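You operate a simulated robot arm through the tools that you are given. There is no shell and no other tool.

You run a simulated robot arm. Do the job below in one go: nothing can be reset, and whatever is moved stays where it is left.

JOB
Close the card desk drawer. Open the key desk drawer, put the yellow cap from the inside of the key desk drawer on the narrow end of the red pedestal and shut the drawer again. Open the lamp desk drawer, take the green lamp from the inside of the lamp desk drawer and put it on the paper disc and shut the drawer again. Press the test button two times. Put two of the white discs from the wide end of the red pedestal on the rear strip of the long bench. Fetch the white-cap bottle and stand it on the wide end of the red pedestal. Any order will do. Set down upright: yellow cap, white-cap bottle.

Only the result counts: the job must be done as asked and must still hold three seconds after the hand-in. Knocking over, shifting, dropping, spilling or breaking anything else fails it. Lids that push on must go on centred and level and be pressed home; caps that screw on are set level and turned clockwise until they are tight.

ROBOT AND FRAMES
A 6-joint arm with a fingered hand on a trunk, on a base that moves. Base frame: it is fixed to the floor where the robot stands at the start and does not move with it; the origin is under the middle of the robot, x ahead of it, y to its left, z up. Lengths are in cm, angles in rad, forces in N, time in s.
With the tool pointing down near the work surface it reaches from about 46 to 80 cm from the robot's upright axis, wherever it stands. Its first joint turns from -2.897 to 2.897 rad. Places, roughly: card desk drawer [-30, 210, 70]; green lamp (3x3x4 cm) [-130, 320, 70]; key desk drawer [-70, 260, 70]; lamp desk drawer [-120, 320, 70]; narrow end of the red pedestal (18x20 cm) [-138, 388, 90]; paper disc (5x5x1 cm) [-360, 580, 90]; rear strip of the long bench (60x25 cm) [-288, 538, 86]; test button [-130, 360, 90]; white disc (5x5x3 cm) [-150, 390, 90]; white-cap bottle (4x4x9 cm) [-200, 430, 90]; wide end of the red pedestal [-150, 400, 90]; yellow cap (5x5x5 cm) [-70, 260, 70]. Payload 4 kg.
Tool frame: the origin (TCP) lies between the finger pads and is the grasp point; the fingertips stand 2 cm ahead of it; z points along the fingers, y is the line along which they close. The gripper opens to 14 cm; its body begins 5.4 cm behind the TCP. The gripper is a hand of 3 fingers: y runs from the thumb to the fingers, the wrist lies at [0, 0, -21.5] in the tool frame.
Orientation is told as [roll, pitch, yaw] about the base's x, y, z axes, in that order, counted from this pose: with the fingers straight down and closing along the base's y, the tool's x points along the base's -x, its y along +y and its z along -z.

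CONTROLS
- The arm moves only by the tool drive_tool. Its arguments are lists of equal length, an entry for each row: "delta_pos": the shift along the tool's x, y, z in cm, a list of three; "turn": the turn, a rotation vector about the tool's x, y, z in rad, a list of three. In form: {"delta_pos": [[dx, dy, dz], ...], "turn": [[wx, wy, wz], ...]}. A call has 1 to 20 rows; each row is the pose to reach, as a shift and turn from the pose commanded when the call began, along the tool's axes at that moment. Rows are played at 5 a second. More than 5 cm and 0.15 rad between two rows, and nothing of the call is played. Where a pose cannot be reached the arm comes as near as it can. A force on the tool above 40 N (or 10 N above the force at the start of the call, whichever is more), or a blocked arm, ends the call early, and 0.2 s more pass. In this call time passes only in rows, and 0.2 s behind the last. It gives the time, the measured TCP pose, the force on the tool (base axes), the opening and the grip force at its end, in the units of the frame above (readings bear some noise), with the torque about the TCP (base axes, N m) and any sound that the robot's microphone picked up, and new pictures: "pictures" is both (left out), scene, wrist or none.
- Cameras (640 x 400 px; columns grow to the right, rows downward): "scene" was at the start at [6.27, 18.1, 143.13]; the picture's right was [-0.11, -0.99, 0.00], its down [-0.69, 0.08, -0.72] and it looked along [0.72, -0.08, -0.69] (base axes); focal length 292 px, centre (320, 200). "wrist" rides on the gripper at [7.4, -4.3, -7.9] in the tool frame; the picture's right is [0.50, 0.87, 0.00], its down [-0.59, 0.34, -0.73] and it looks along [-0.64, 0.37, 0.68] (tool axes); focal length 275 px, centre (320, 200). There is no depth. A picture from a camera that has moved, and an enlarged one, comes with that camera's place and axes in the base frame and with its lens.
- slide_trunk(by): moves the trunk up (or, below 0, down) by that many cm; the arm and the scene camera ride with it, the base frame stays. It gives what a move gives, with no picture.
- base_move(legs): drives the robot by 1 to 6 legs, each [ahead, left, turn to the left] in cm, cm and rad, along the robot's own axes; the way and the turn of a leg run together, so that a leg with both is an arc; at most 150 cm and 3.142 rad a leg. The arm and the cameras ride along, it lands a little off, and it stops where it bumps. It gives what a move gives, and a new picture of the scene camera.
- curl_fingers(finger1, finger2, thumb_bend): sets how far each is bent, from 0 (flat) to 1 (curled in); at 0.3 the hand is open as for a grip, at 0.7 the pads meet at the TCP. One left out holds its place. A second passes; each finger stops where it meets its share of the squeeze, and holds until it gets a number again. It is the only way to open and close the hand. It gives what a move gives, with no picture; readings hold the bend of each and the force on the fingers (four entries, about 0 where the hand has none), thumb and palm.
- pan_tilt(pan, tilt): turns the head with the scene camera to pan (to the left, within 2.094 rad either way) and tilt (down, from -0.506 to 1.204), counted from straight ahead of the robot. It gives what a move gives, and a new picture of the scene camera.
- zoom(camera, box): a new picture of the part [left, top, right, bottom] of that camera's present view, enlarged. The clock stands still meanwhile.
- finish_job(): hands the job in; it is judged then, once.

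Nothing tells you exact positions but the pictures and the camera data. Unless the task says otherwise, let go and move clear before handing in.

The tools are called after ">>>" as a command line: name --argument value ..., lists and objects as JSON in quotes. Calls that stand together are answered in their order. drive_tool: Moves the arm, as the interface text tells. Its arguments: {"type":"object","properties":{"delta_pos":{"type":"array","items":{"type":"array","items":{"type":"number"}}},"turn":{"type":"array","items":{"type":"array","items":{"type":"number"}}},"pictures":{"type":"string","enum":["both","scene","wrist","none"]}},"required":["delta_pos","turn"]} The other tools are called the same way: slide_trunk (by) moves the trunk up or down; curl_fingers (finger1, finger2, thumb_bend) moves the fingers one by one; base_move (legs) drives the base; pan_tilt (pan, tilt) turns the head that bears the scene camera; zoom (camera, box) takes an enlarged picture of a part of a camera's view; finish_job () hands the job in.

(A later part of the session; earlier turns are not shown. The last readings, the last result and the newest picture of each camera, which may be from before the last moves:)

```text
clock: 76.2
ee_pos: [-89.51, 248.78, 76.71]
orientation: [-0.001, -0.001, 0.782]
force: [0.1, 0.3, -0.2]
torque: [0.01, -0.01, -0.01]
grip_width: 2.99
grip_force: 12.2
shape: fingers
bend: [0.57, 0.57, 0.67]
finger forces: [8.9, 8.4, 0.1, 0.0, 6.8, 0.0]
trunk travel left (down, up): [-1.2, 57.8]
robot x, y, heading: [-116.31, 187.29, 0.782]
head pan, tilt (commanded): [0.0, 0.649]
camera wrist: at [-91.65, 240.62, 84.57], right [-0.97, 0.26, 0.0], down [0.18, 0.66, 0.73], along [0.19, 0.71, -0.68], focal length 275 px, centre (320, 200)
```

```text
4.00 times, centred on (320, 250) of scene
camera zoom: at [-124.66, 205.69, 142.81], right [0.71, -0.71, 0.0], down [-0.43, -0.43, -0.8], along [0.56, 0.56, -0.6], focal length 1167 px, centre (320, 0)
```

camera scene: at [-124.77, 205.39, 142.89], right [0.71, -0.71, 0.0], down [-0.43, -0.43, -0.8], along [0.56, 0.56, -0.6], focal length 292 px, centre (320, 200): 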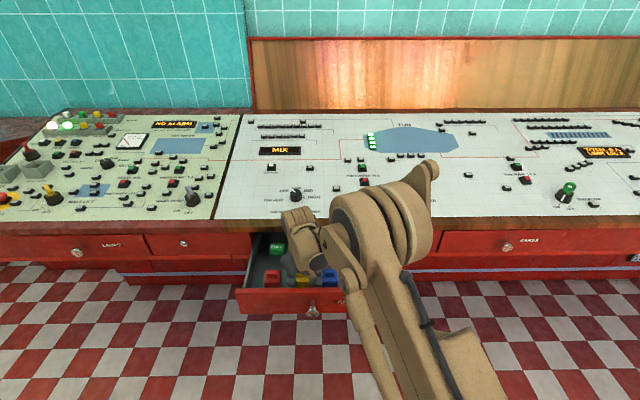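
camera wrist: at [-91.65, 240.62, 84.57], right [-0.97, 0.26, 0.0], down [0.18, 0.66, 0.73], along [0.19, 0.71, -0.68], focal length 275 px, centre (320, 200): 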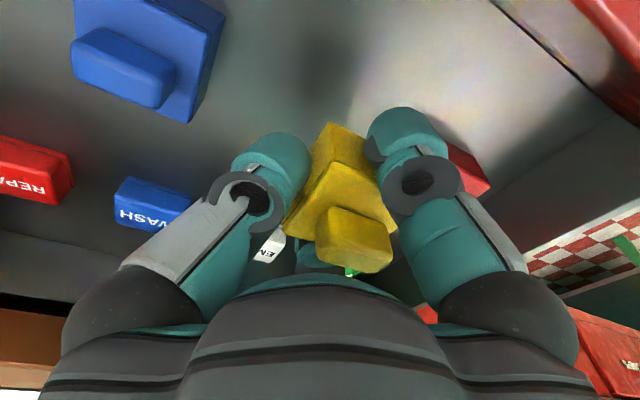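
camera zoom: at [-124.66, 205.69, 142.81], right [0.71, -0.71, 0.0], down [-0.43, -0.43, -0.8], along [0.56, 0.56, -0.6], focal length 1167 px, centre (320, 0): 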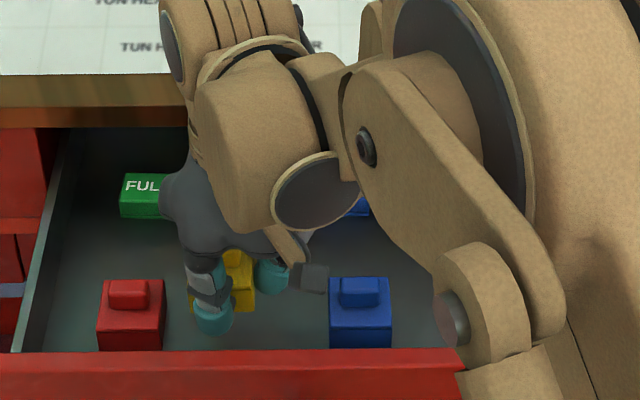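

The cap is lifted cleanly. I'll raise the trunk to clear everything, then look toward the pedestal.

>>> slide_trunk --by 33

>>> base_move --legs '[[-25, 0, 0], [0, 75, 0]]'

>>> pan_tilt --pan 0.35 --tilt 0.45

```text
clock: 79.5
ee_pos: [-89.42, 248.95, 109.68]
orientation: [0.0, -0.001, 0.78]
force: [-0.4, 0.0, -0.8]
torque: [0.02, -0.01, 0.02]
grip_width: 2.98
grip_force: 12.5
shape: fingers
bend: [0.57, 0.57, 0.67]
finger forces: [8.8, 8.5, 0.0, 0.1, 6.8, 0.1]
trunk travel left (down, up): [-34.2, 24.8]
robot x, y, heading: [-116.14, 187.34, 0.785]
head pan, tilt (commanded): [0.0, 0.649]
```

```text
clock: 85.0
ee_pos: [-160.74, 284.46, 109.58]
orientation: [-0.002, -0.001, 0.782]
force: [-0.1, -0.8, -1.6]
torque: [-0.01, 0.0, 0.01]
grip_width: 3.0
grip_force: 12.1
shape: fingers
bend: [0.57, 0.57, 0.67]
finger forces: [8.9, 8.4, 0.0, 0.0, 6.7, 0.0]
trunk travel left (down, up): [-34.2, 24.8]
robot x, y, heading: [-187.34, 223.28, 0.782]
head pan, tilt (commanded): [0.0, 0.649]
camera scene: at [-195.92, 241.46, 175.8], right [0.71, -0.71, 0.0], down [-0.43, -0.43, -0.8], along [0.56, 0.56, -0.6], focal length 292 px, centre (320, 200)
```

scene: 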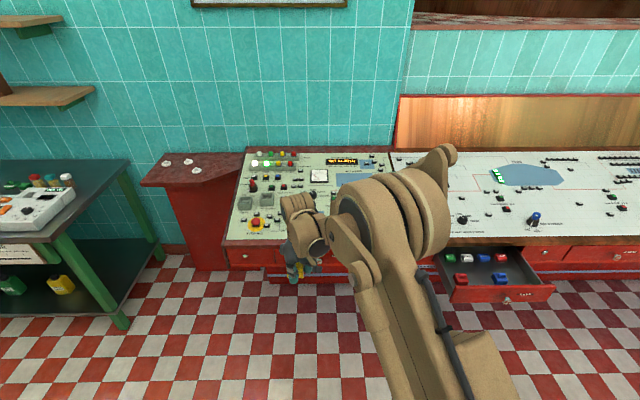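

```text
clock: 85.8
ee_pos: [-160.57, 284.47, 109.62]
orientation: [-0.001, 0.001, 0.781]
force: [-1.4, 0.1, 0.3]
torque: [0.0, 0.02, -0.01]
grip_width: 3.0
grip_force: 12.6
shape: fingers
bend: [0.57, 0.57, 0.67]
finger forces: [8.9, 8.4, 0.1, 0.0, 6.7, 0.0]
trunk travel left (down, up): [-34.2, 24.8]
robot x, y, heading: [-187.03, 223.32, 0.784]
head pan, tilt (commanded): [0.351, 0.45]
camera scene: at [-198.12, 243.61, 177.59], right [0.91, -0.42, 0.0], down [-0.18, -0.4, -0.9], along [0.38, 0.82, -0.44], focal length 292 px, centre (320, 200)
```

scene: 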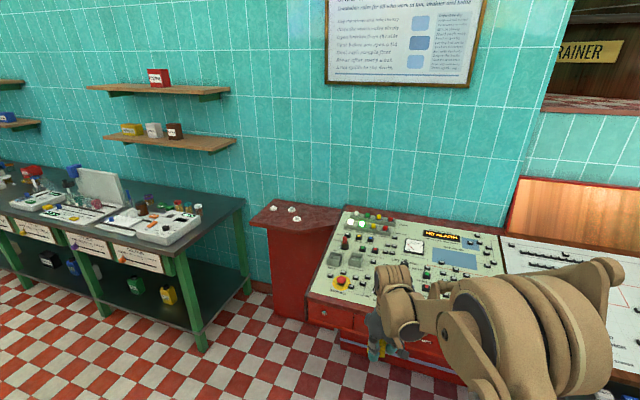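

I see the red pedestal beside the console with white discs on its left (wide) part. I'll zoom in to see the details.

>>> zoom --camera "scene" --box '[230, 180, 390, 280]'

>>> zoom --camera "scene" --box '[310, 200, 410, 262]'

>>> zoom --camera "scene" --box '[0, 150, 240, 300]'

```text
4.00 times, centred on (310, 230) of scene
camera zoom: at [-198.12, 243.61, 177.59], right [0.91, -0.42, 0.0], down [-0.18, -0.4, -0.9], along [0.38, 0.82, -0.44], focal length 1167 px, centre (360, 80)
```

zoom: 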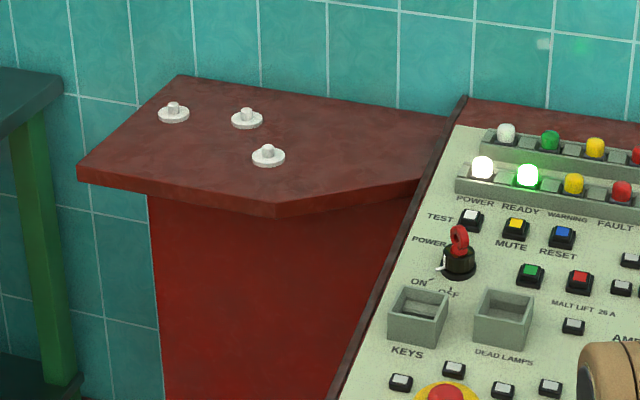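

```text
6.40 times, centred on (360, 231) of scene
camera zoom: at [-198.12, 243.61, 177.59], right [0.91, -0.42, 0.0], down [-0.18, -0.4, -0.9], along [0.38, 0.82, -0.44], focal length 1867 px, centre (64, 2)
```

zoom: 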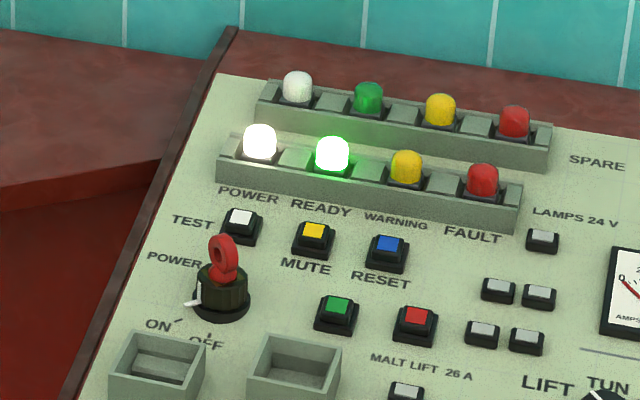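

```text
2.67 times, centred on (120, 225) of scene
camera zoom: at [-198.12, 243.61, 177.59], right [0.91, -0.42, 0.0], down [-0.18, -0.4, -0.9], along [0.38, 0.82, -0.44], focal length 778 px, centre (853, 133)
```

zoom: 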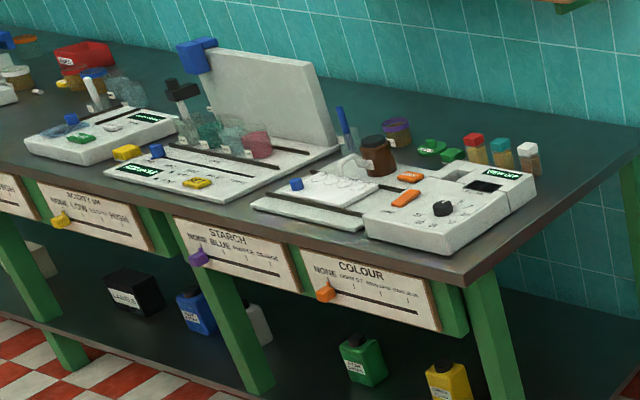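

The pedestal's wide end holds three white discs and its right (narrow) end is free; the TEST button is the white one at the console's left edge; the white-cap bottle is on the bench's right end. I'll check my base footprint by looking down.

>>> pan_tilt --pan 0.6 --tilt 1.2

>>> pan_tilt --pan -0.7 --tilt 1.2

```text
clock: 86.9
ee_pos: [-160.72, 284.5, 109.62]
orientation: [0.001, 0.0, 0.782]
force: [0.5, 0.0, -0.2]
torque: [0.02, 0.02, -0.02]
grip_width: 2.98
grip_force: 12.4
shape: fingers
bend: [0.57, 0.57, 0.67]
finger forces: [8.9, 8.5, 0.0, 0.1, 6.7, 0.0]
trunk travel left (down, up): [-34.2, 24.8]
robot x, y, heading: [-187.39, 223.45, 0.779]
head pan, tilt (commanded): [0.6, 1.201]
camera scene: at [-200.97, 240.77, 171.79], right [0.98, -0.19, 0.0], down [-0.17, -0.92, -0.36], along [0.07, 0.36, -0.93], focal length 292 px, centre (320, 200)
```

scene: 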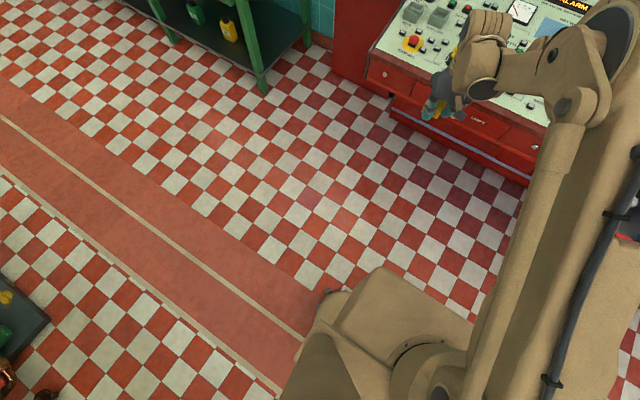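

```text
clock: 88.4
ee_pos: [-160.56, 284.46, 109.69]
orientation: [0.001, -0.001, 0.782]
force: [1.2, 0.2, -0.9]
torque: [0.0, -0.02, -0.02]
grip_width: 2.98
grip_force: 12.3
shape: fingers
bend: [0.57, 0.57, 0.67]
finger forces: [8.8, 8.4, 0.0, 0.0, 6.8, 0.1]
trunk travel left (down, up): [-34.2, 24.8]
robot x, y, heading: [-187.54, 223.07, 0.779]
head pan, tilt (commanded): [-0.7, 1.201]
camera scene: at [-196.44, 235.75, 171.78], right [0.08, -1.0, 0.0], down [-0.93, -0.08, -0.36], along [0.36, 0.03, -0.93], focal length 292 px, centre (320, 200)
```

scene: 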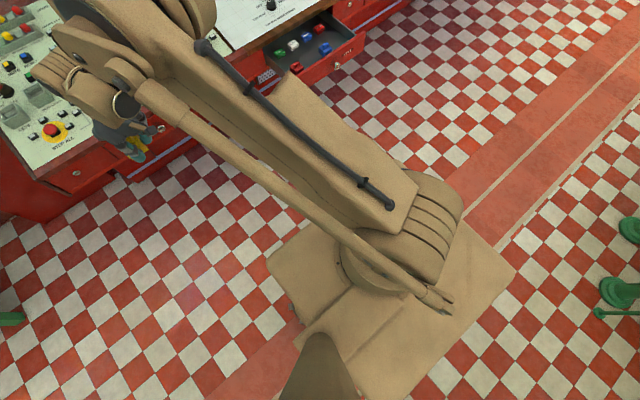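

The base seems to extend roughly 40 cm ahead of its middle. I'll look at the other sides to get its outline right before entering the narrow gap.

>>> pan_tilt --pan 1.5 --tilt 1.2

>>> pan_tilt --pan -1.9 --tilt 1.2

>>> pan_tilt --pan 0.0 --tilt 1.2

```text
clock: 90.4
ee_pos: [-160.69, 284.42, 109.51]
orientation: [-0.001, 0.001, 0.78]
force: [-0.8, -0.4, -0.8]
torque: [-0.03, -0.01, -0.01]
grip_width: 2.98
grip_force: 12.3
shape: fingers
bend: [0.57, 0.57, 0.67]
finger forces: [8.9, 8.5, 0.0, 0.1, 6.8, 0.1]
trunk travel left (down, up): [-34.2, 24.8]
robot x, y, heading: [-187.28, 223.07, 0.782]
head pan, tilt (commanded): [1.499, 1.201]
camera scene: at [-205.66, 239.5, 171.78], right [0.76, 0.65, 0.0], down [0.61, -0.71, -0.36], along [-0.24, 0.27, -0.93], focal length 292 px, centre (320, 200)
```

scene: 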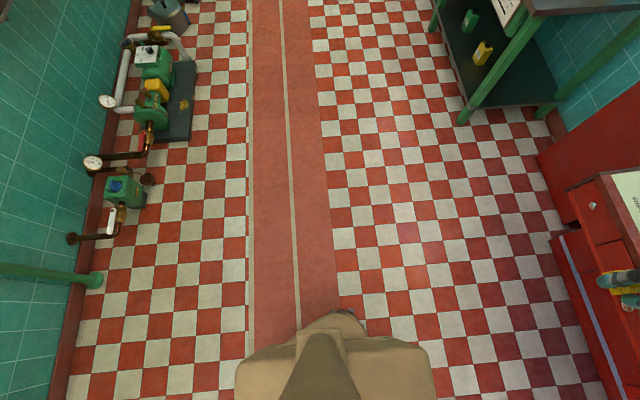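

```text
clock: 93.3
ee_pos: [-160.58, 284.52, 109.57]
orientation: [0.0, 0.001, 0.782]
force: [0.1, 0.3, 0.0]
torque: [-0.01, 0.03, -0.01]
grip_width: 3.0
grip_force: 12.3
shape: fingers
bend: [0.57, 0.57, 0.67]
finger forces: [8.9, 8.4, 0.1, 0.1, 6.7, 0.0]
trunk travel left (down, up): [-34.2, 24.8]
robot x, y, heading: [-187.2, 223.18, 0.782]
head pan, tilt (commanded): [-1.901, 1.201]
camera scene: at [-199.55, 230.25, 171.78], right [-0.9, -0.44, 0.0], down [-0.41, 0.84, -0.36], along [0.16, -0.33, -0.93], focal length 292 px, centre (320, 200)
```

scene: 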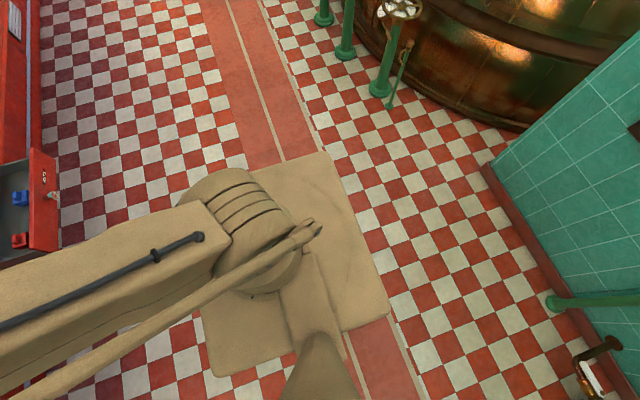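

```text
clock: 95.2
ee_pos: [-160.65, 284.42, 109.56]
orientation: [-0.002, 0.001, 0.781]
force: [0.2, -1.0, 0.1]
torque: [0.01, -0.02, 0.0]
grip_width: 2.96
grip_force: 11.9
shape: fingers
bend: [0.57, 0.57, 0.67]
finger forces: [8.9, 8.5, 0.0, 0.0, 6.7, 0.0]
trunk travel left (down, up): [-34.2, 24.8]
robot x, y, heading: [-187.14, 223.28, 0.785]
head pan, tilt (commanded): [0.0, 1.201]
camera scene: at [-198.05, 239.22, 171.78], right [0.71, -0.71, 0.0], down [-0.66, -0.66, -0.36], along [0.26, 0.26, -0.93], focal length 292 px, centre (320, 200)
```

scene: 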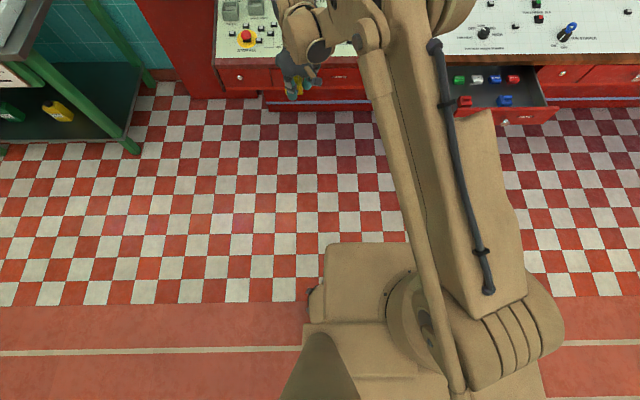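

Floor gap between console end and bench leg is about 79 cm, enough for the base. I'll drive left and then ahead towards the pedestal, holding the cap high.

>>> base_move --legs '[[0, 102, 0], [65, 0, 0]]'

>>> pan_tilt --pan 0.0 --tilt 0.8

```text
clock: 103.7
ee_pos: [-186.26, 403.0, 109.6]
orientation: [-0.002, 0.001, 0.782]
force: [-0.3, 0.1, 0.0]
torque: [-0.01, 0.03, 0.02]
grip_width: 2.97
grip_force: 12.2
shape: fingers
bend: [0.57, 0.57, 0.67]
finger forces: [8.9, 8.5, 0.0, 0.1, 6.7, 0.0]
trunk travel left (down, up): [-34.2, 24.8]
robot x, y, heading: [-212.92, 341.32, 0.787]
head pan, tilt (commanded): [0.0, 1.201]
camera scene: at [-223.5, 357.83, 171.78], right [0.71, -0.71, 0.0], down [-0.66, -0.66, -0.36], along [0.26, 0.26, -0.93], focal length 292 px, centre (320, 200)
```

scene: 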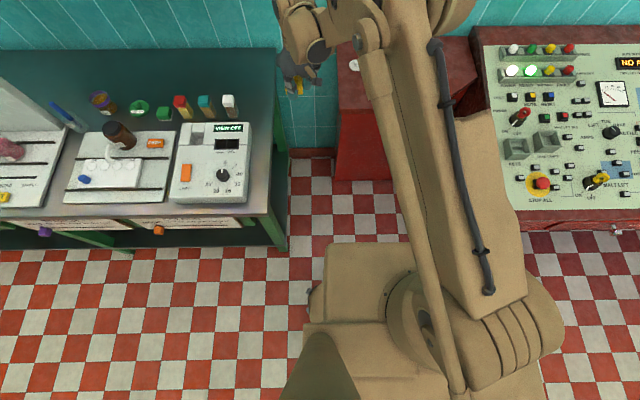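

```text
clock: 104.6
ee_pos: [-186.22, 402.98, 109.54]
orientation: [0.0, 0.0, 0.784]
force: [0.4, -0.8, -0.1]
torque: [0.01, 0.0, -0.02]
grip_width: 2.98
grip_force: 12.0
shape: fingers
bend: [0.57, 0.57, 0.67]
finger forces: [8.9, 8.5, 0.0, 0.1, 6.6, 0.0]
trunk travel left (down, up): [-34.2, 24.8]
robot x, y, heading: [-212.76, 341.83, 0.79]
head pan, tilt (commanded): [0.0, 0.799]
camera scene: at [-221.81, 359.52, 174.55], right [0.71, -0.71, 0.0], down [-0.51, -0.51, -0.7], along [0.49, 0.49, -0.72], focal length 292 px, centre (320, 200)
```

scene: 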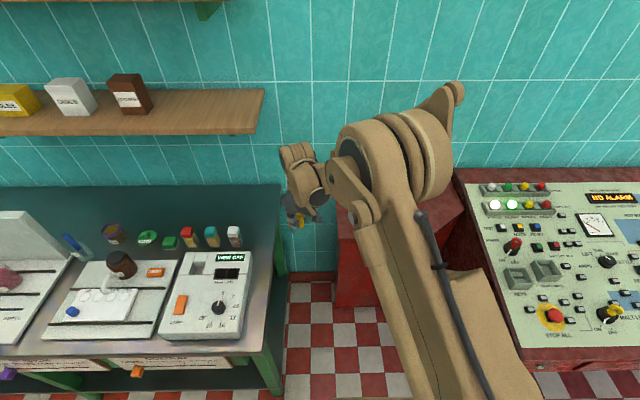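

The arm hides the pedestal, so I'll swing the hand to the right in front of it at safe height.

>>> drive_tool --delta_pos '[[0, -3, 0], [0, -6, 0], [0, -9, 0], [0, -12, 0], [0, -15, 0], [0, -18, 0], [0, -21, 0], [0, -24, 0], [0, -27, 0], [0, -30, 0], [0, -33, 0], [0, -36, 0], [0, -39, 0], [0, -42, 0], [0, -45, 0]]' --turn '[[0, 0, 0], [0, 0, 0], [0, 0, 0], [0, 0, 0], [0, 0, 0], [0, 0, 0], [0, 0, 0], [0, 0, 0], [0, 0, 0], [0, 0, 0], [0, 0, 0], [0, 0, 0], [0, 0, 0], [0, 0, 0], [0, 0, 0]]' --pictures "both"

```text
clock: 107.8
ee_pos: [-154.32, 370.99, 109.7]
orientation: [0.0, 0.0, 0.783]
force: [0.0, -1.1, -0.2]
torque: [0.02, 0.0, 0.05]
grip_width: 2.99
grip_force: 11.8
shape: fingers
bend: [0.57, 0.57, 0.67]
finger forces: [9.0, 8.6, 0.1, 0.0, 6.3, 0.0]
trunk travel left (down, up): [-34.2, 24.8]
robot x, y, heading: [-212.35, 341.71, 0.783]
head pan, tilt (commanded): [0.0, 0.799]
camera scene: at [-221.7, 359.41, 174.57], right [0.71, -0.71, 0.0], down [-0.51, -0.51, -0.7], along [0.49, 0.49, -0.72], focal length 292 px, centre (320, 200)
camera wrist: at [-156.55, 362.84, 117.62], right [-0.97, 0.26, 0.0], down [0.18, 0.66, 0.73], along [0.19, 0.71, -0.68], focal length 275 px, centre (320, 200)
```

scene: 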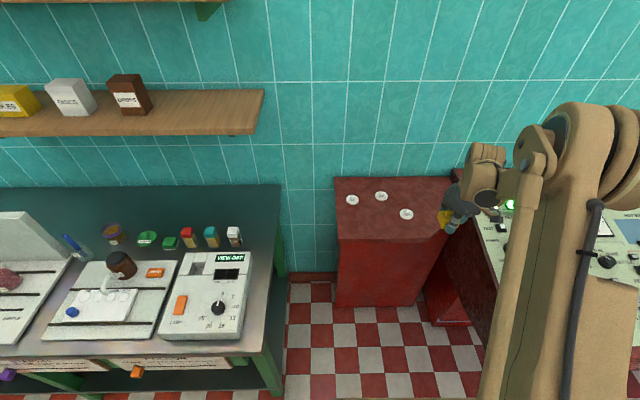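
wrist: 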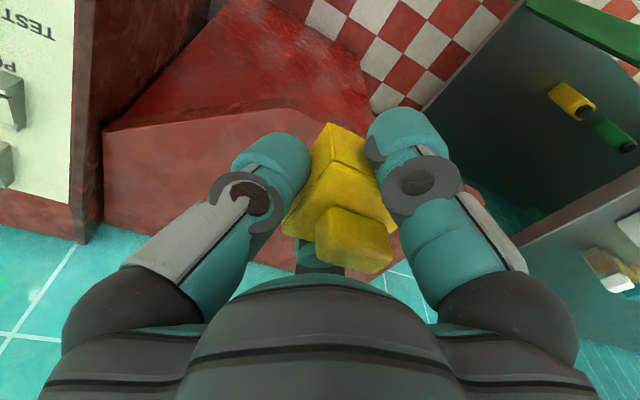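

>>> zoom --camera "scene" --box '[320, 150, 480, 250]'

>>> zoom --camera "scene" --box '[60, 200, 290, 344]'

```text
4.00 times, centred on (400, 200) of scene
camera zoom: at [-221.7, 359.41, 174.57], right [0.71, -0.71, 0.0], down [-0.51, -0.51, -0.7], along [0.49, 0.49, -0.72], focal length 1167 px, centre (0, 200)
```

zoom: 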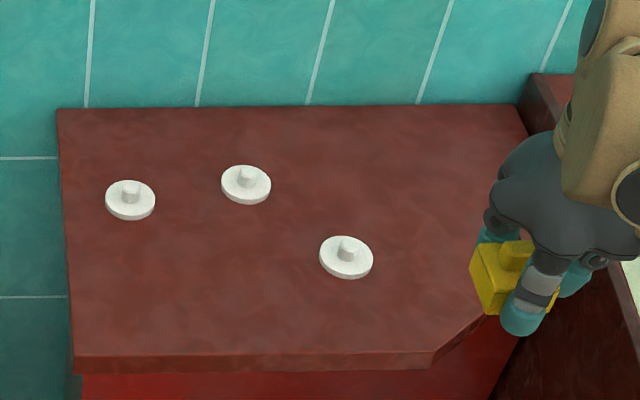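

```text
2.78 times, centred on (175, 272) of scene
camera zoom: at [-221.7, 359.41, 174.57], right [0.71, -0.71, 0.0], down [-0.51, -0.51, -0.7], along [0.49, 0.49, -0.72], focal length 810 px, centre (723, 0)
```

zoom: 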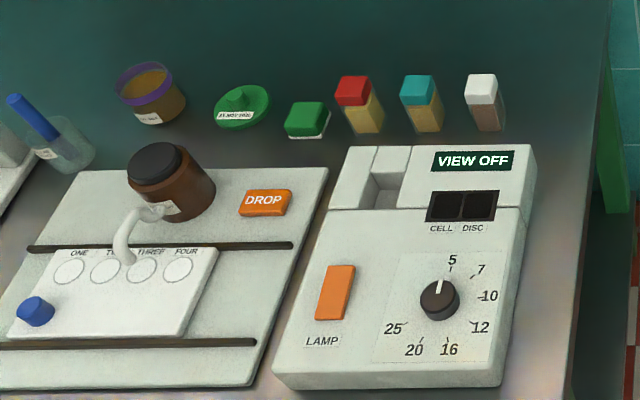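

The pedestal's narrow part is between v≈353–372 next to the console; I'll place the cap near [-132, 387], clear of the discs. I'll drive ahead 19 cm with the cap held high.

>>> base_move --legs '[[19, 0, 0]]'

>>> zoom --camera "wrist" --box '[0, 0, 640, 400]'

```text
clock: 109.3
ee_pos: [-140.83, 384.67, 109.63]
orientation: [0.0, 0.001, 0.782]
force: [-0.4, 0.5, -0.4]
torque: [0.01, 0.02, 0.03]
grip_width: 2.99
grip_force: 12.4
shape: fingers
bend: [0.57, 0.57, 0.67]
finger forces: [9.0, 8.5, 0.0, 0.0, 6.3, 0.0]
trunk travel left (down, up): [-34.2, 24.8]
robot x, y, heading: [-199.5, 355.34, 0.781]
head pan, tilt (commanded): [0.0, 0.799]
camera scene: at [-208.15, 373.09, 174.55], right [0.71, -0.71, 0.0], down [-0.51, -0.51, -0.7], along [0.49, 0.49, -0.72], focal length 292 px, centre (320, 200)
```

scene: 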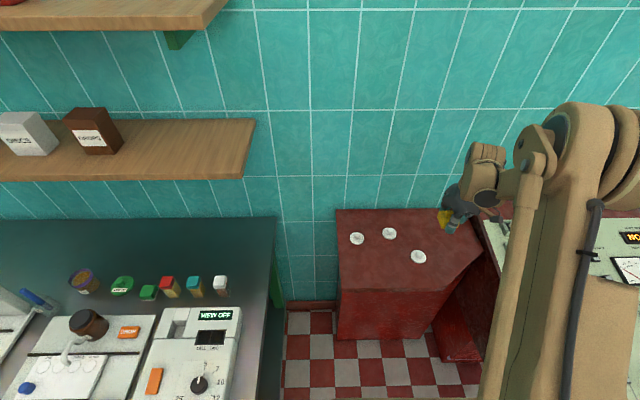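

```text
1.00 times, centred on (320, 200) of wrist (not enlarged: the box is as wide or as high as the picture)
camera zoom: at [-143.05, 376.44, 117.59], right [-0.96, 0.26, 0.0], down [0.18, 0.66, 0.73], along [0.19, 0.71, -0.68], focal length 275 px, centre (320, 200)
```

zoom: 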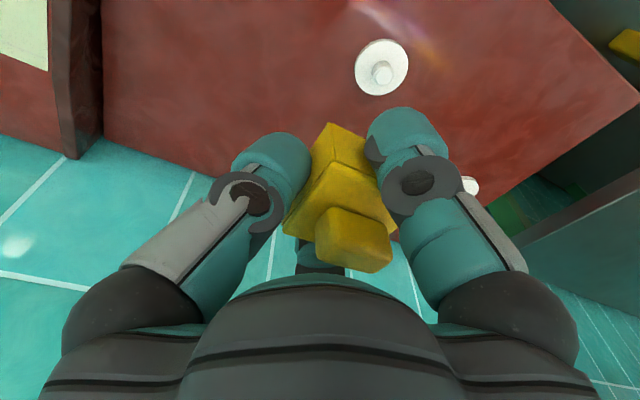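

>>> zoom --camera "scene" --box '[325, 190, 515, 309]'

```text
3.36 times, centred on (420, 250) of scene
camera zoom: at [-208.15, 373.09, 174.55], right [0.71, -0.71, 0.0], down [-0.51, -0.51, -0.7], along [0.49, 0.49, -0.72], focal length 981 px, centre (-16, 34)
```

zoom: 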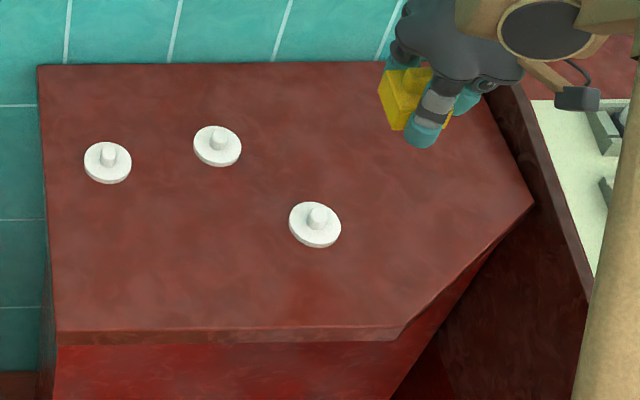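

The narrow part is clearly the right-hand section. I'll move the hand over [-131, 387] and lower it.

>>> drive_tool --delta_pos '[[-2.2, -1.3, 0], [-4.4, -2.6, 0], [-6.5, -3.9, 0], [-8.6, -5.1, 0]]' --turn '[[0, 0, 0], [0, 0, 0], [0, 0, 0], [0, 0, 0]]' --pictures "none"

>>> slide_trunk --by -13.5

>>> zoom --camera "scene" --box '[360, 120, 560, 245]'

>>> zoom --camera "wrist" --box '[0, 0, 640, 400]'

```text
clock: 110.3
ee_pos: [-131.13, 386.91, 109.68]
orientation: [0.0, 0.002, 0.782]
force: [-0.3, 0.4, -1.1]
torque: [-0.02, 0.01, 0.01]
grip_width: 2.95
grip_force: 11.6
shape: fingers
bend: [0.57, 0.57, 0.67]
finger forces: [9.0, 8.6, 0.0, 0.0, 6.2, 0.0]
trunk travel left (down, up): [-34.2, 24.8]
robot x, y, heading: [-199.32, 355.26, 0.784]
head pan, tilt (commanded): [0.0, 0.799]
```

```text
clock: 112.0
ee_pos: [-131.15, 386.87, 96.19]
orientation: [0.0, 0.0, 0.782]
force: [0.0, 0.6, -0.9]
torque: [-0.01, 0.0, -0.01]
grip_width: 2.98
grip_force: 11.7
shape: fingers
bend: [0.57, 0.57, 0.67]
finger forces: [9.0, 8.6, 0.0, 0.0, 6.2, 0.0]
trunk travel left (down, up): [-20.7, 38.3]
robot x, y, heading: [-199.28, 355.11, 0.783]
head pan, tilt (commanded): [0.0, 0.799]
```

```text
3.20 times, centred on (460, 182) of scene
camera zoom: at [-208.29, 372.95, 161.07], right [0.71, -0.71, 0.0], down [-0.51, -0.51, -0.7], along [0.49, 0.49, -0.72], focal length 934 px, centre (-128, 256)
```

zoom: 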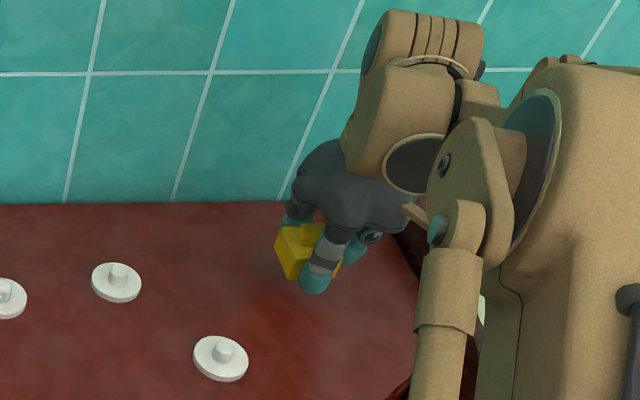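

```text
1.00 times, centred on (320, 200) of wrist (not enlarged: the box is as wide or as high as the picture)
camera zoom: at [-133.46, 378.75, 104.15], right [-0.96, 0.26, 0.0], down [0.18, 0.66, 0.73], along [0.19, 0.71, -0.68], focal length 275 px, centre (320, 200)
```

zoom: 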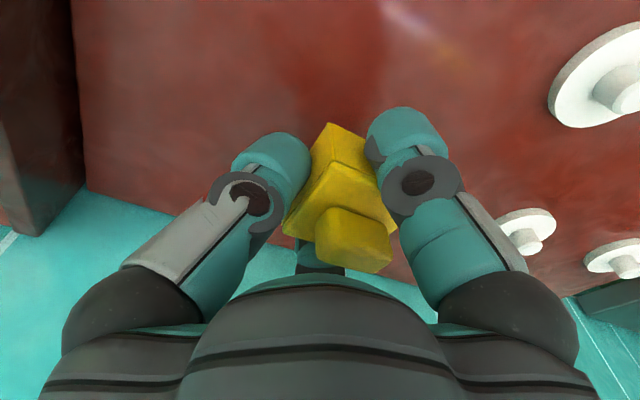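

>>> drive_tool --delta_pos '[[0, 0, 1.0], [0, 0, 2.0], [0, 0, 2.6]]' --turn '[[0, 0, 0], [0, 0, 0], [0, 0, 0]]' --pictures "none"

>>> drive_tool --delta_pos '[[0, 0, 0.3], [0, 0, 0.6]]' --turn '[[0, 0, 0], [0, 0, 0]]' --pictures "none"

>>> zoom --camera "scene" --box '[410, 170, 490, 220]'

```text
clock: 112.8
ee_pos: [-131.33, 386.99, 93.55]
orientation: [-0.001, 0.0, 0.782]
force: [0.1, 0.2, 0.4]
torque: [-0.02, -0.01, -0.04]
grip_width: 2.97
grip_force: 11.7
shape: fingers
bend: [0.57, 0.57, 0.67]
finger forces: [8.9, 8.6, 0.0, 0.0, 6.2, 0.1]
trunk travel left (down, up): [-20.7, 38.3]
robot x, y, heading: [-199.56, 355.14, 0.793]
head pan, tilt (commanded): [0.0, 0.799]
```

```text
clock: 113.3
ee_pos: [-131.25, 386.89, 92.98]
orientation: [0.0, 0.0, 0.781]
force: [0.2, 0.0, 0.2]
torque: [0.0, 0.02, 0.0]
grip_width: 3.0
grip_force: 12.0
shape: fingers
bend: [0.57, 0.57, 0.67]
finger forces: [9.0, 8.6, 0.0, 0.0, 6.1, 0.1]
trunk travel left (down, up): [-20.7, 38.3]
robot x, y, heading: [-199.51, 355.14, 0.784]
head pan, tilt (commanded): [0.0, 0.799]
```

```text
8.00 times, centred on (450, 195) of scene
camera zoom: at [-208.27, 372.95, 161.06], right [0.71, -0.71, 0.0], down [-0.51, -0.51, -0.7], along [0.49, 0.49, -0.72], focal length 2334 px, centre (-720, 240)
```

zoom: 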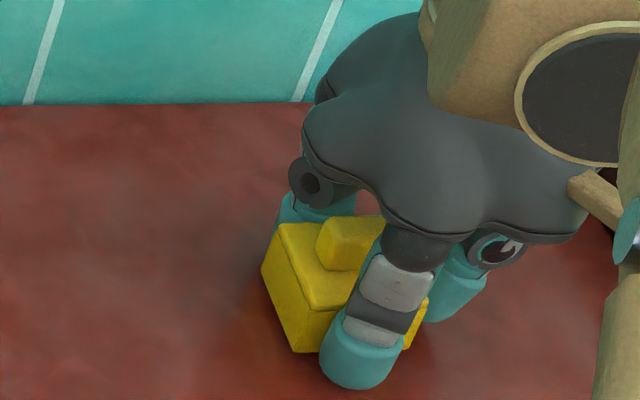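

The cap is level and near the surface; I'll continue down in small steps until contact.

>>> drive_tool --delta_pos '[[0, 0, 0.3], [0, 0, 0.6]]' --turn '[[0, 0, 0], [0, 0, 0]]' --pictures "none"

>>> drive_tool --delta_pos '[[0, 0, 0.2], [0, 0, 0.4]]' --turn '[[0, 0, 0], [0, 0, 0]]' --pictures "none"

```text
clock: 114.0
ee_pos: [-131.36, 386.85, 92.69]
orientation: [-0.003, -0.003, 0.782]
force: [7.8, 4.7, 34.2]
torque: [0.2, 0.71, -0.28]
grip_width: 2.87
grip_force: 36.1
shape: fingers
bend: [0.58, 0.57, 0.67]
finger forces: [42.6, 21.8, 0.0, 0.0, 7.0, 0.0]
trunk travel left (down, up): [-20.7, 38.3]
robot x, y, heading: [-199.32, 355.3, 0.789]
head pan, tilt (commanded): [0.0, 0.799]
```

```text
clock: 114.3
ee_pos: [-131.35, 386.91, 92.7]
orientation: [-0.001, -0.003, 0.781]
force: [2.1, 0.9, 28.3]
torque: [0.14, 0.62, 0.05]
grip_width: 2.91
grip_force: 31.3
shape: fingers
bend: [0.58, 0.57, 0.67]
finger forces: [35.5, 21.1, 0.0, 0.0, 6.4, 0.0]
trunk travel left (down, up): [-20.7, 38.3]
robot x, y, heading: [-199.01, 355.02, 0.786]
head pan, tilt (commanded): [0.0, 0.799]
stopped in row 1: the force on the tool passed its limit at 48 N (the readings are from after the stop); the commanded pose is now the measured one
```

Contact made at TCP z 92.7. I'll ease the pressure slightly and open the fingers.

>>> drive_tool --delta_pos '[[0, 0, -0.15]]' --turn '[[0, 0, 0]]' --pictures "none"

>>> curl_fingers --finger1 0.48 --finger2 0.48 --thumb_bend 0.48

>>> zoom --camera "wrist" --box '[0, 0, 640, 400]'

>>> zoom --camera "scene" --box '[410, 170, 490, 220]'

```text
clock: 114.7
ee_pos: [-131.36, 386.96, 92.62]
orientation: [0.001, -0.002, 0.782]
force: [-0.7, -0.1, 22.2]
torque: [0.17, 0.41, 0.18]
grip_width: 2.9
grip_force: 28.1
shape: fingers
bend: [0.57, 0.57, 0.67]
finger forces: [28.0, 20.6, 0.0, 0.0, 6.4, 0.0]
trunk travel left (down, up): [-20.7, 38.3]
robot x, y, heading: [-199.18, 355.28, 0.785]
head pan, tilt (commanded): [0.0, 0.799]
```

```text
clock: 115.7
ee_pos: [-131.36, 386.94, 92.92]
orientation: [-0.001, -0.004, 0.781]
force: [4.5, 2.4, 35.1]
torque: [-0.32, 1.31, -0.03]
grip_width: 5.74
grip_force: 17.9
shape: fingers
bend: [0.53, 0.48, 0.48]
finger forces: [36.1, 0.0, 0.0, 0.1, 0.0, 0.0]
trunk travel left (down, up): [-20.7, 38.3]
robot x, y, heading: [-199.15, 355.29, 0.782]
head pan, tilt (commanded): [0.0, 0.799]
```

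```text
1.00 times, centred on (320, 200) of wrist (not enlarged: the box is as wide or as high as the picture)
camera zoom: at [-133.59, 378.69, 100.72], right [-0.96, 0.26, 0.0], down [0.18, 0.65, 0.74], along [0.19, 0.71, -0.68], focal length 275 px, centre (320, 200)
```

zoom: 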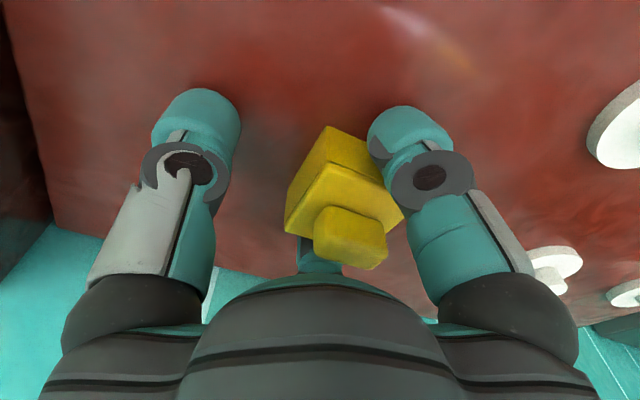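

```text
8.00 times, centred on (450, 195) of scene
camera zoom: at [-208.6, 372.79, 161.07], right [0.71, -0.71, 0.0], down [-0.51, -0.51, -0.7], along [0.5, 0.49, -0.72], focal length 2334 px, centre (-720, 240)
```

zoom: 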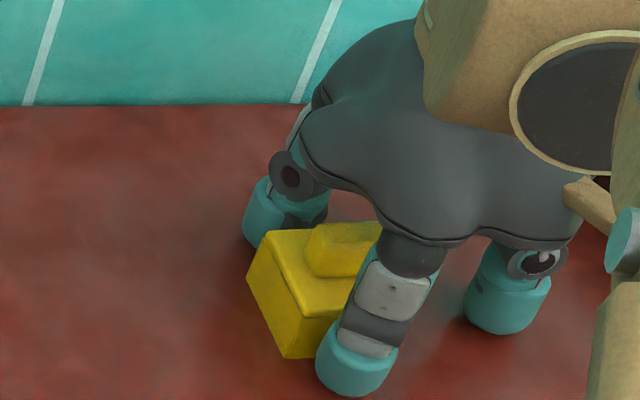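

One fingertip is pressing on the surface as it straightens. I'll raise the hand a little so it can open freely.

>>> drive_tool --delta_pos '[[0, 0, -0.4], [0, 0, -0.8]]' --turn '[[0, 0, 0], [0, 0, 0]]' --pictures "wrist"

>>> zoom --camera "scene" --box '[410, 170, 490, 220]'

```text
clock: 116.3
ee_pos: [-131.17, 386.9, 93.31]
orientation: [0.0, 0.0, 0.782]
force: [-0.4, 0.5, 0.9]
torque: [0.01, -0.01, -0.03]
grip_width: 6.94
grip_force: 0.0
shape: fingers
bend: [0.48, 0.48, 0.48]
finger forces: [0.0, 0.0, 0.0, 0.0, 0.0, 0.0]
trunk travel left (down, up): [-20.7, 38.3]
robot x, y, heading: [-199.45, 354.99, 0.779]
head pan, tilt (commanded): [0.0, 0.799]
camera wrist: at [-133.41, 378.78, 101.27], right [-0.96, 0.26, 0.0], down [0.18, 0.65, 0.73], along [0.19, 0.71, -0.68], focal length 275 px, centre (320, 200)
```

wrist: 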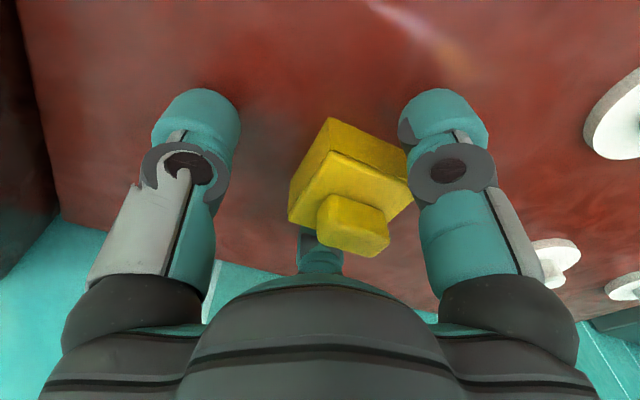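

```text
8.00 times, centred on (450, 195) of scene
camera zoom: at [-208.31, 372.93, 161.04], right [0.71, -0.71, 0.0], down [-0.51, -0.51, -0.7], along [0.49, 0.49, -0.72], focal length 2334 px, centre (-720, 240)
```

zoom: 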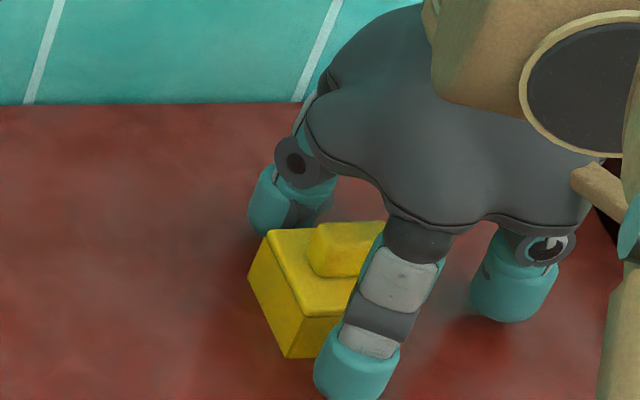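

The cap stands free and upright. I'll lift the hand straight up and check.

>>> drive_tool --delta_pos '[[0, 0.3, -0.7], [0, 0.3, -1.5], [0, 0.3, -3], [0, 0.3, -5], [0, 0.3, -7.5], [0, 0.3, -10]]' --turn '[[0, 0, 0], [0, 0, 0], [0, 0, 0], [0, 0, 0], [0, 0, 0], [0, 0, 0]]' --pictures "both"

>>> zoom --camera "scene" --box '[360, 140, 520, 240]'

```text
clock: 117.7
ee_pos: [-131.42, 387.16, 103.49]
orientation: [0.0, 0.001, 0.783]
force: [-0.2, -0.3, 0.7]
torque: [0.0, 0.01, 0.01]
grip_width: 6.95
grip_force: 0.1
shape: fingers
bend: [0.48, 0.48, 0.48]
finger forces: [0.1, 0.0, 0.0, 0.0, 0.0, 0.1]
trunk travel left (down, up): [-20.7, 38.3]
robot x, y, heading: [-199.43, 355.46, 0.78]
head pan, tilt (commanded): [0.0, 0.799]
camera scene: at [-208.3, 372.94, 161.06], right [0.71, -0.71, 0.0], down [-0.51, -0.51, -0.7], along [0.49, 0.49, -0.72], focal length 292 px, centre (320, 200)
camera wrist: at [-133.59, 379.0, 111.41], right [-0.96, 0.26, 0.0], down [0.18, 0.65, 0.73], along [0.19, 0.71, -0.68], focal length 275 px, centre (320, 200)
```

scene: 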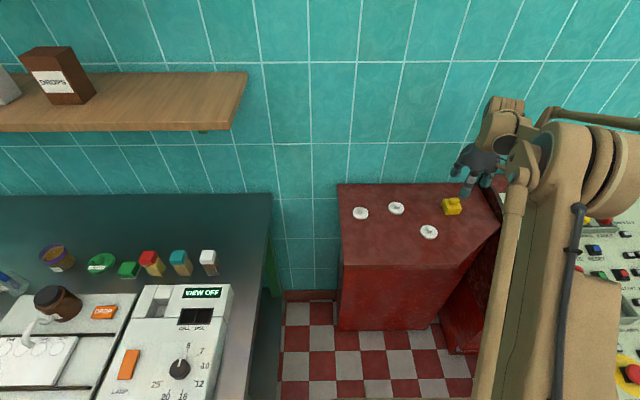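
wrist: 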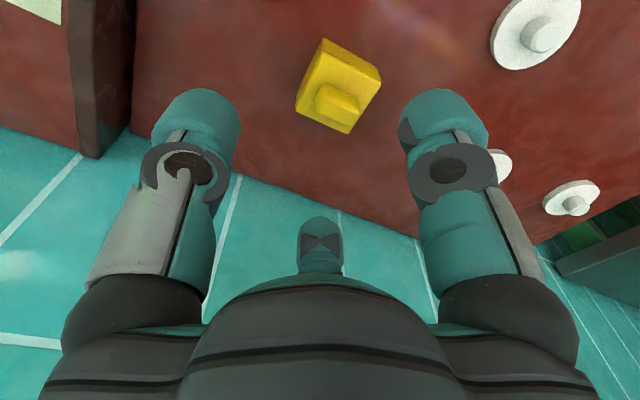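

```text
4.00 times, centred on (440, 190) of scene
camera zoom: at [-208.3, 372.94, 161.06], right [0.71, -0.71, 0.0], down [-0.51, -0.51, -0.7], along [0.49, 0.49, -0.72], focal length 1167 px, centre (-160, 240)
```

zoom: 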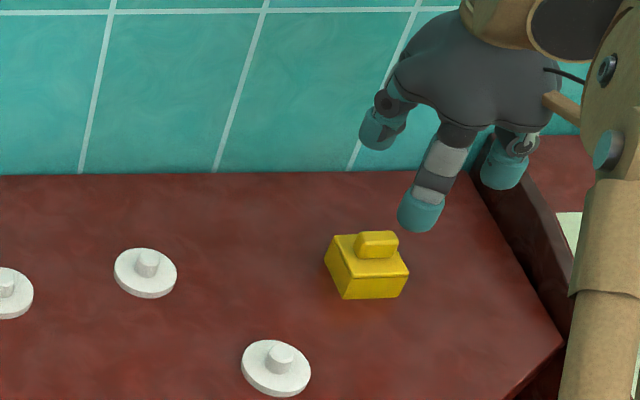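

The yellow cap now stands upright on the narrow end. The test button is close by, so I'll press it from here: I'll raise the hand, move it over the button area and look with the wrist camera.

>>> drive_tool --delta_pos '[[0, 0, -4], [0, 0, -8], [2, -3, -9], [4, -6, -9], [6, -9, -9], [8, -12, -9], [10, -15, -9], [12, -18, -9], [13.8, -20.7, -9]]' --turn '[[0, 0, 0], [0, 0, 0], [0, 0, 0], [0, 0, 0], [0, 0, 0], [0, 0, 0], [0, 0, 0], [0, 0, 0], [0, 0, 0]]' --pictures "both"

```text
clock: 119.7
ee_pos: [-126.66, 362.73, 112.33]
orientation: [0.0, -0.001, 0.783]
force: [-0.5, 0.4, 0.1]
torque: [0.02, -0.03, 0.01]
grip_width: 6.93
grip_force: 0.0
shape: fingers
bend: [0.48, 0.48, 0.48]
finger forces: [0.1, 0.1, 0.0, 0.0, 0.0, 0.0]
trunk travel left (down, up): [-20.7, 38.3]
robot x, y, heading: [-199.16, 355.28, 0.784]
head pan, tilt (commanded): [0.0, 0.799]
camera scene: at [-208.25, 372.86, 161.07], right [0.71, -0.71, 0.0], down [-0.51, -0.51, -0.7], along [0.49, 0.49, -0.72], focal length 292 px, centre (320, 200)
camera wrist: at [-128.86, 354.54, 120.32], right [-0.97, 0.26, 0.0], down [0.18, 0.65, 0.73], along [0.19, 0.71, -0.68], focal length 275 px, centre (320, 200)
```

scene: 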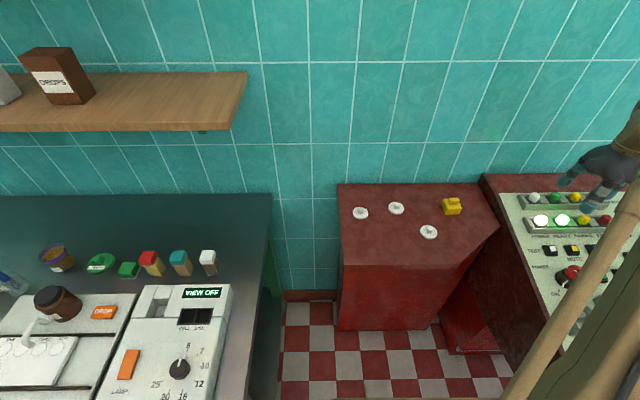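
wrist: 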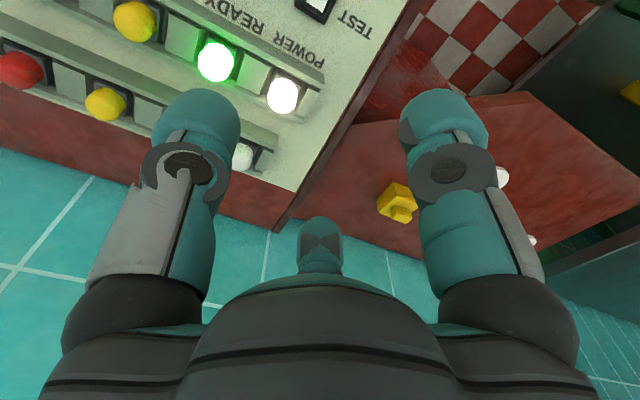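

>>> zoom --camera "scene" --box '[520, 230, 600, 280]'

>>> zoom --camera "wrist" --box '[240, 0, 400, 100]'

```text
8.00 times, centred on (560, 255) of scene
camera zoom: at [-208.25, 372.86, 161.07], right [0.71, -0.71, 0.0], down [-0.51, -0.51, -0.7], along [0.49, 0.49, -0.72], focal length 2334 px, centre (-1600, -240)
```

zoom: 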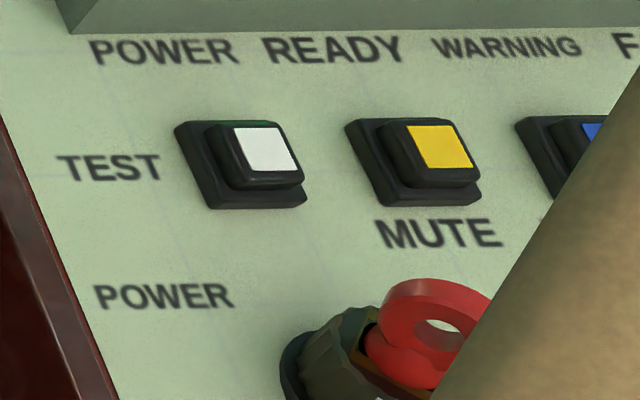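

```text
4.00 times, centred on (320, 50) of wrist
camera zoom: at [-128.86, 354.54, 120.32], right [-0.97, 0.26, 0.0], down [0.18, 0.65, 0.73], along [0.19, 0.71, -0.68], focal length 1101 px, centre (320, 800)
```

zoom: 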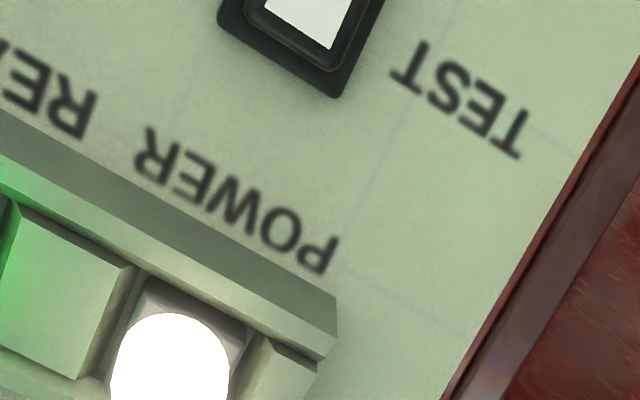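

The TEST button is the white one at about u 165.6, v 344.5. I'll curl two fingers away, leaving the thumb as a poker, and check its tip.

>>> curl_fingers --finger1 1.0 --finger2 1.0 --thumb_bend 0.5

>>> drive_tool --delta_pos '[[2, 0, 0], [4, 0, 0]]' --turn '[[0, 0, 0], [0, 0, 0]]' --pictures "both"

```text
clock: 120.7
ee_pos: [-126.59, 362.83, 112.35]
orientation: [-0.001, 0.001, 0.781]
force: [-1.1, 0.5, 0.1]
torque: [0.0, 0.0, 0.03]
grip_width: 3.62
grip_force: 0.0
shape: fingers
bend: [0.76, 0.76, 0.5]
finger forces: [0.0, 0.0, 0.0, 0.0, 0.1, 0.1]
trunk travel left (down, up): [-20.7, 38.3]
robot x, y, heading: [-199.39, 355.22, 0.788]
head pan, tilt (commanded): [0.0, 0.799]
```

```text
clock: 121.3
ee_pos: [-129.51, 359.91, 112.44]
orientation: [-0.001, 0.0, 0.782]
force: [1.0, 0.5, -0.2]
torque: [-0.01, -0.03, 0.0]
grip_width: 3.62
grip_force: 0.0
shape: fingers
bend: [0.76, 0.76, 0.5]
finger forces: [0.0, 0.1, 0.0, 0.1, 0.0, 0.0]
trunk travel left (down, up): [-20.7, 38.3]
robot x, y, heading: [-199.39, 355.11, 0.785]
head pan, tilt (commanded): [0.0, 0.799]
camera scene: at [-208.3, 372.92, 161.06], right [0.71, -0.71, 0.0], down [-0.51, -0.51, -0.7], along [0.49, 0.49, -0.72], focal length 292 px, centre (320, 200)
camera wrist: at [-131.72, 351.77, 120.31], right [-0.96, 0.26, 0.0], down [0.18, 0.65, 0.73], along [0.19, 0.71, -0.68], focal length 275 px, centre (320, 200)
```

scene: 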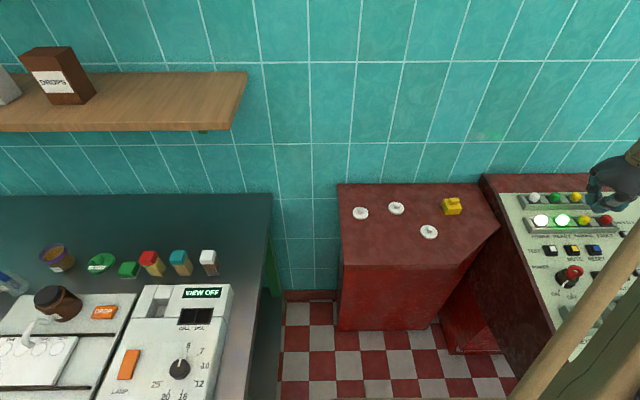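
wrist: 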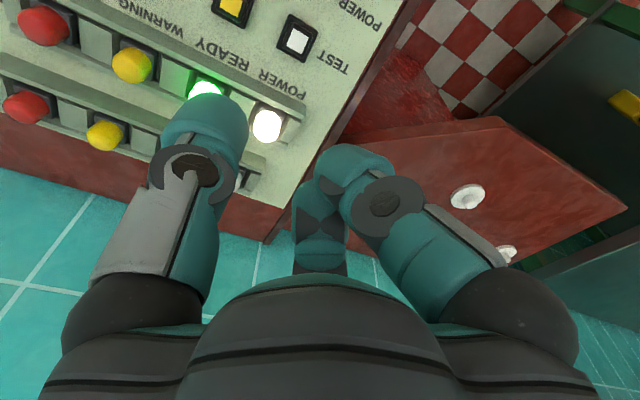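

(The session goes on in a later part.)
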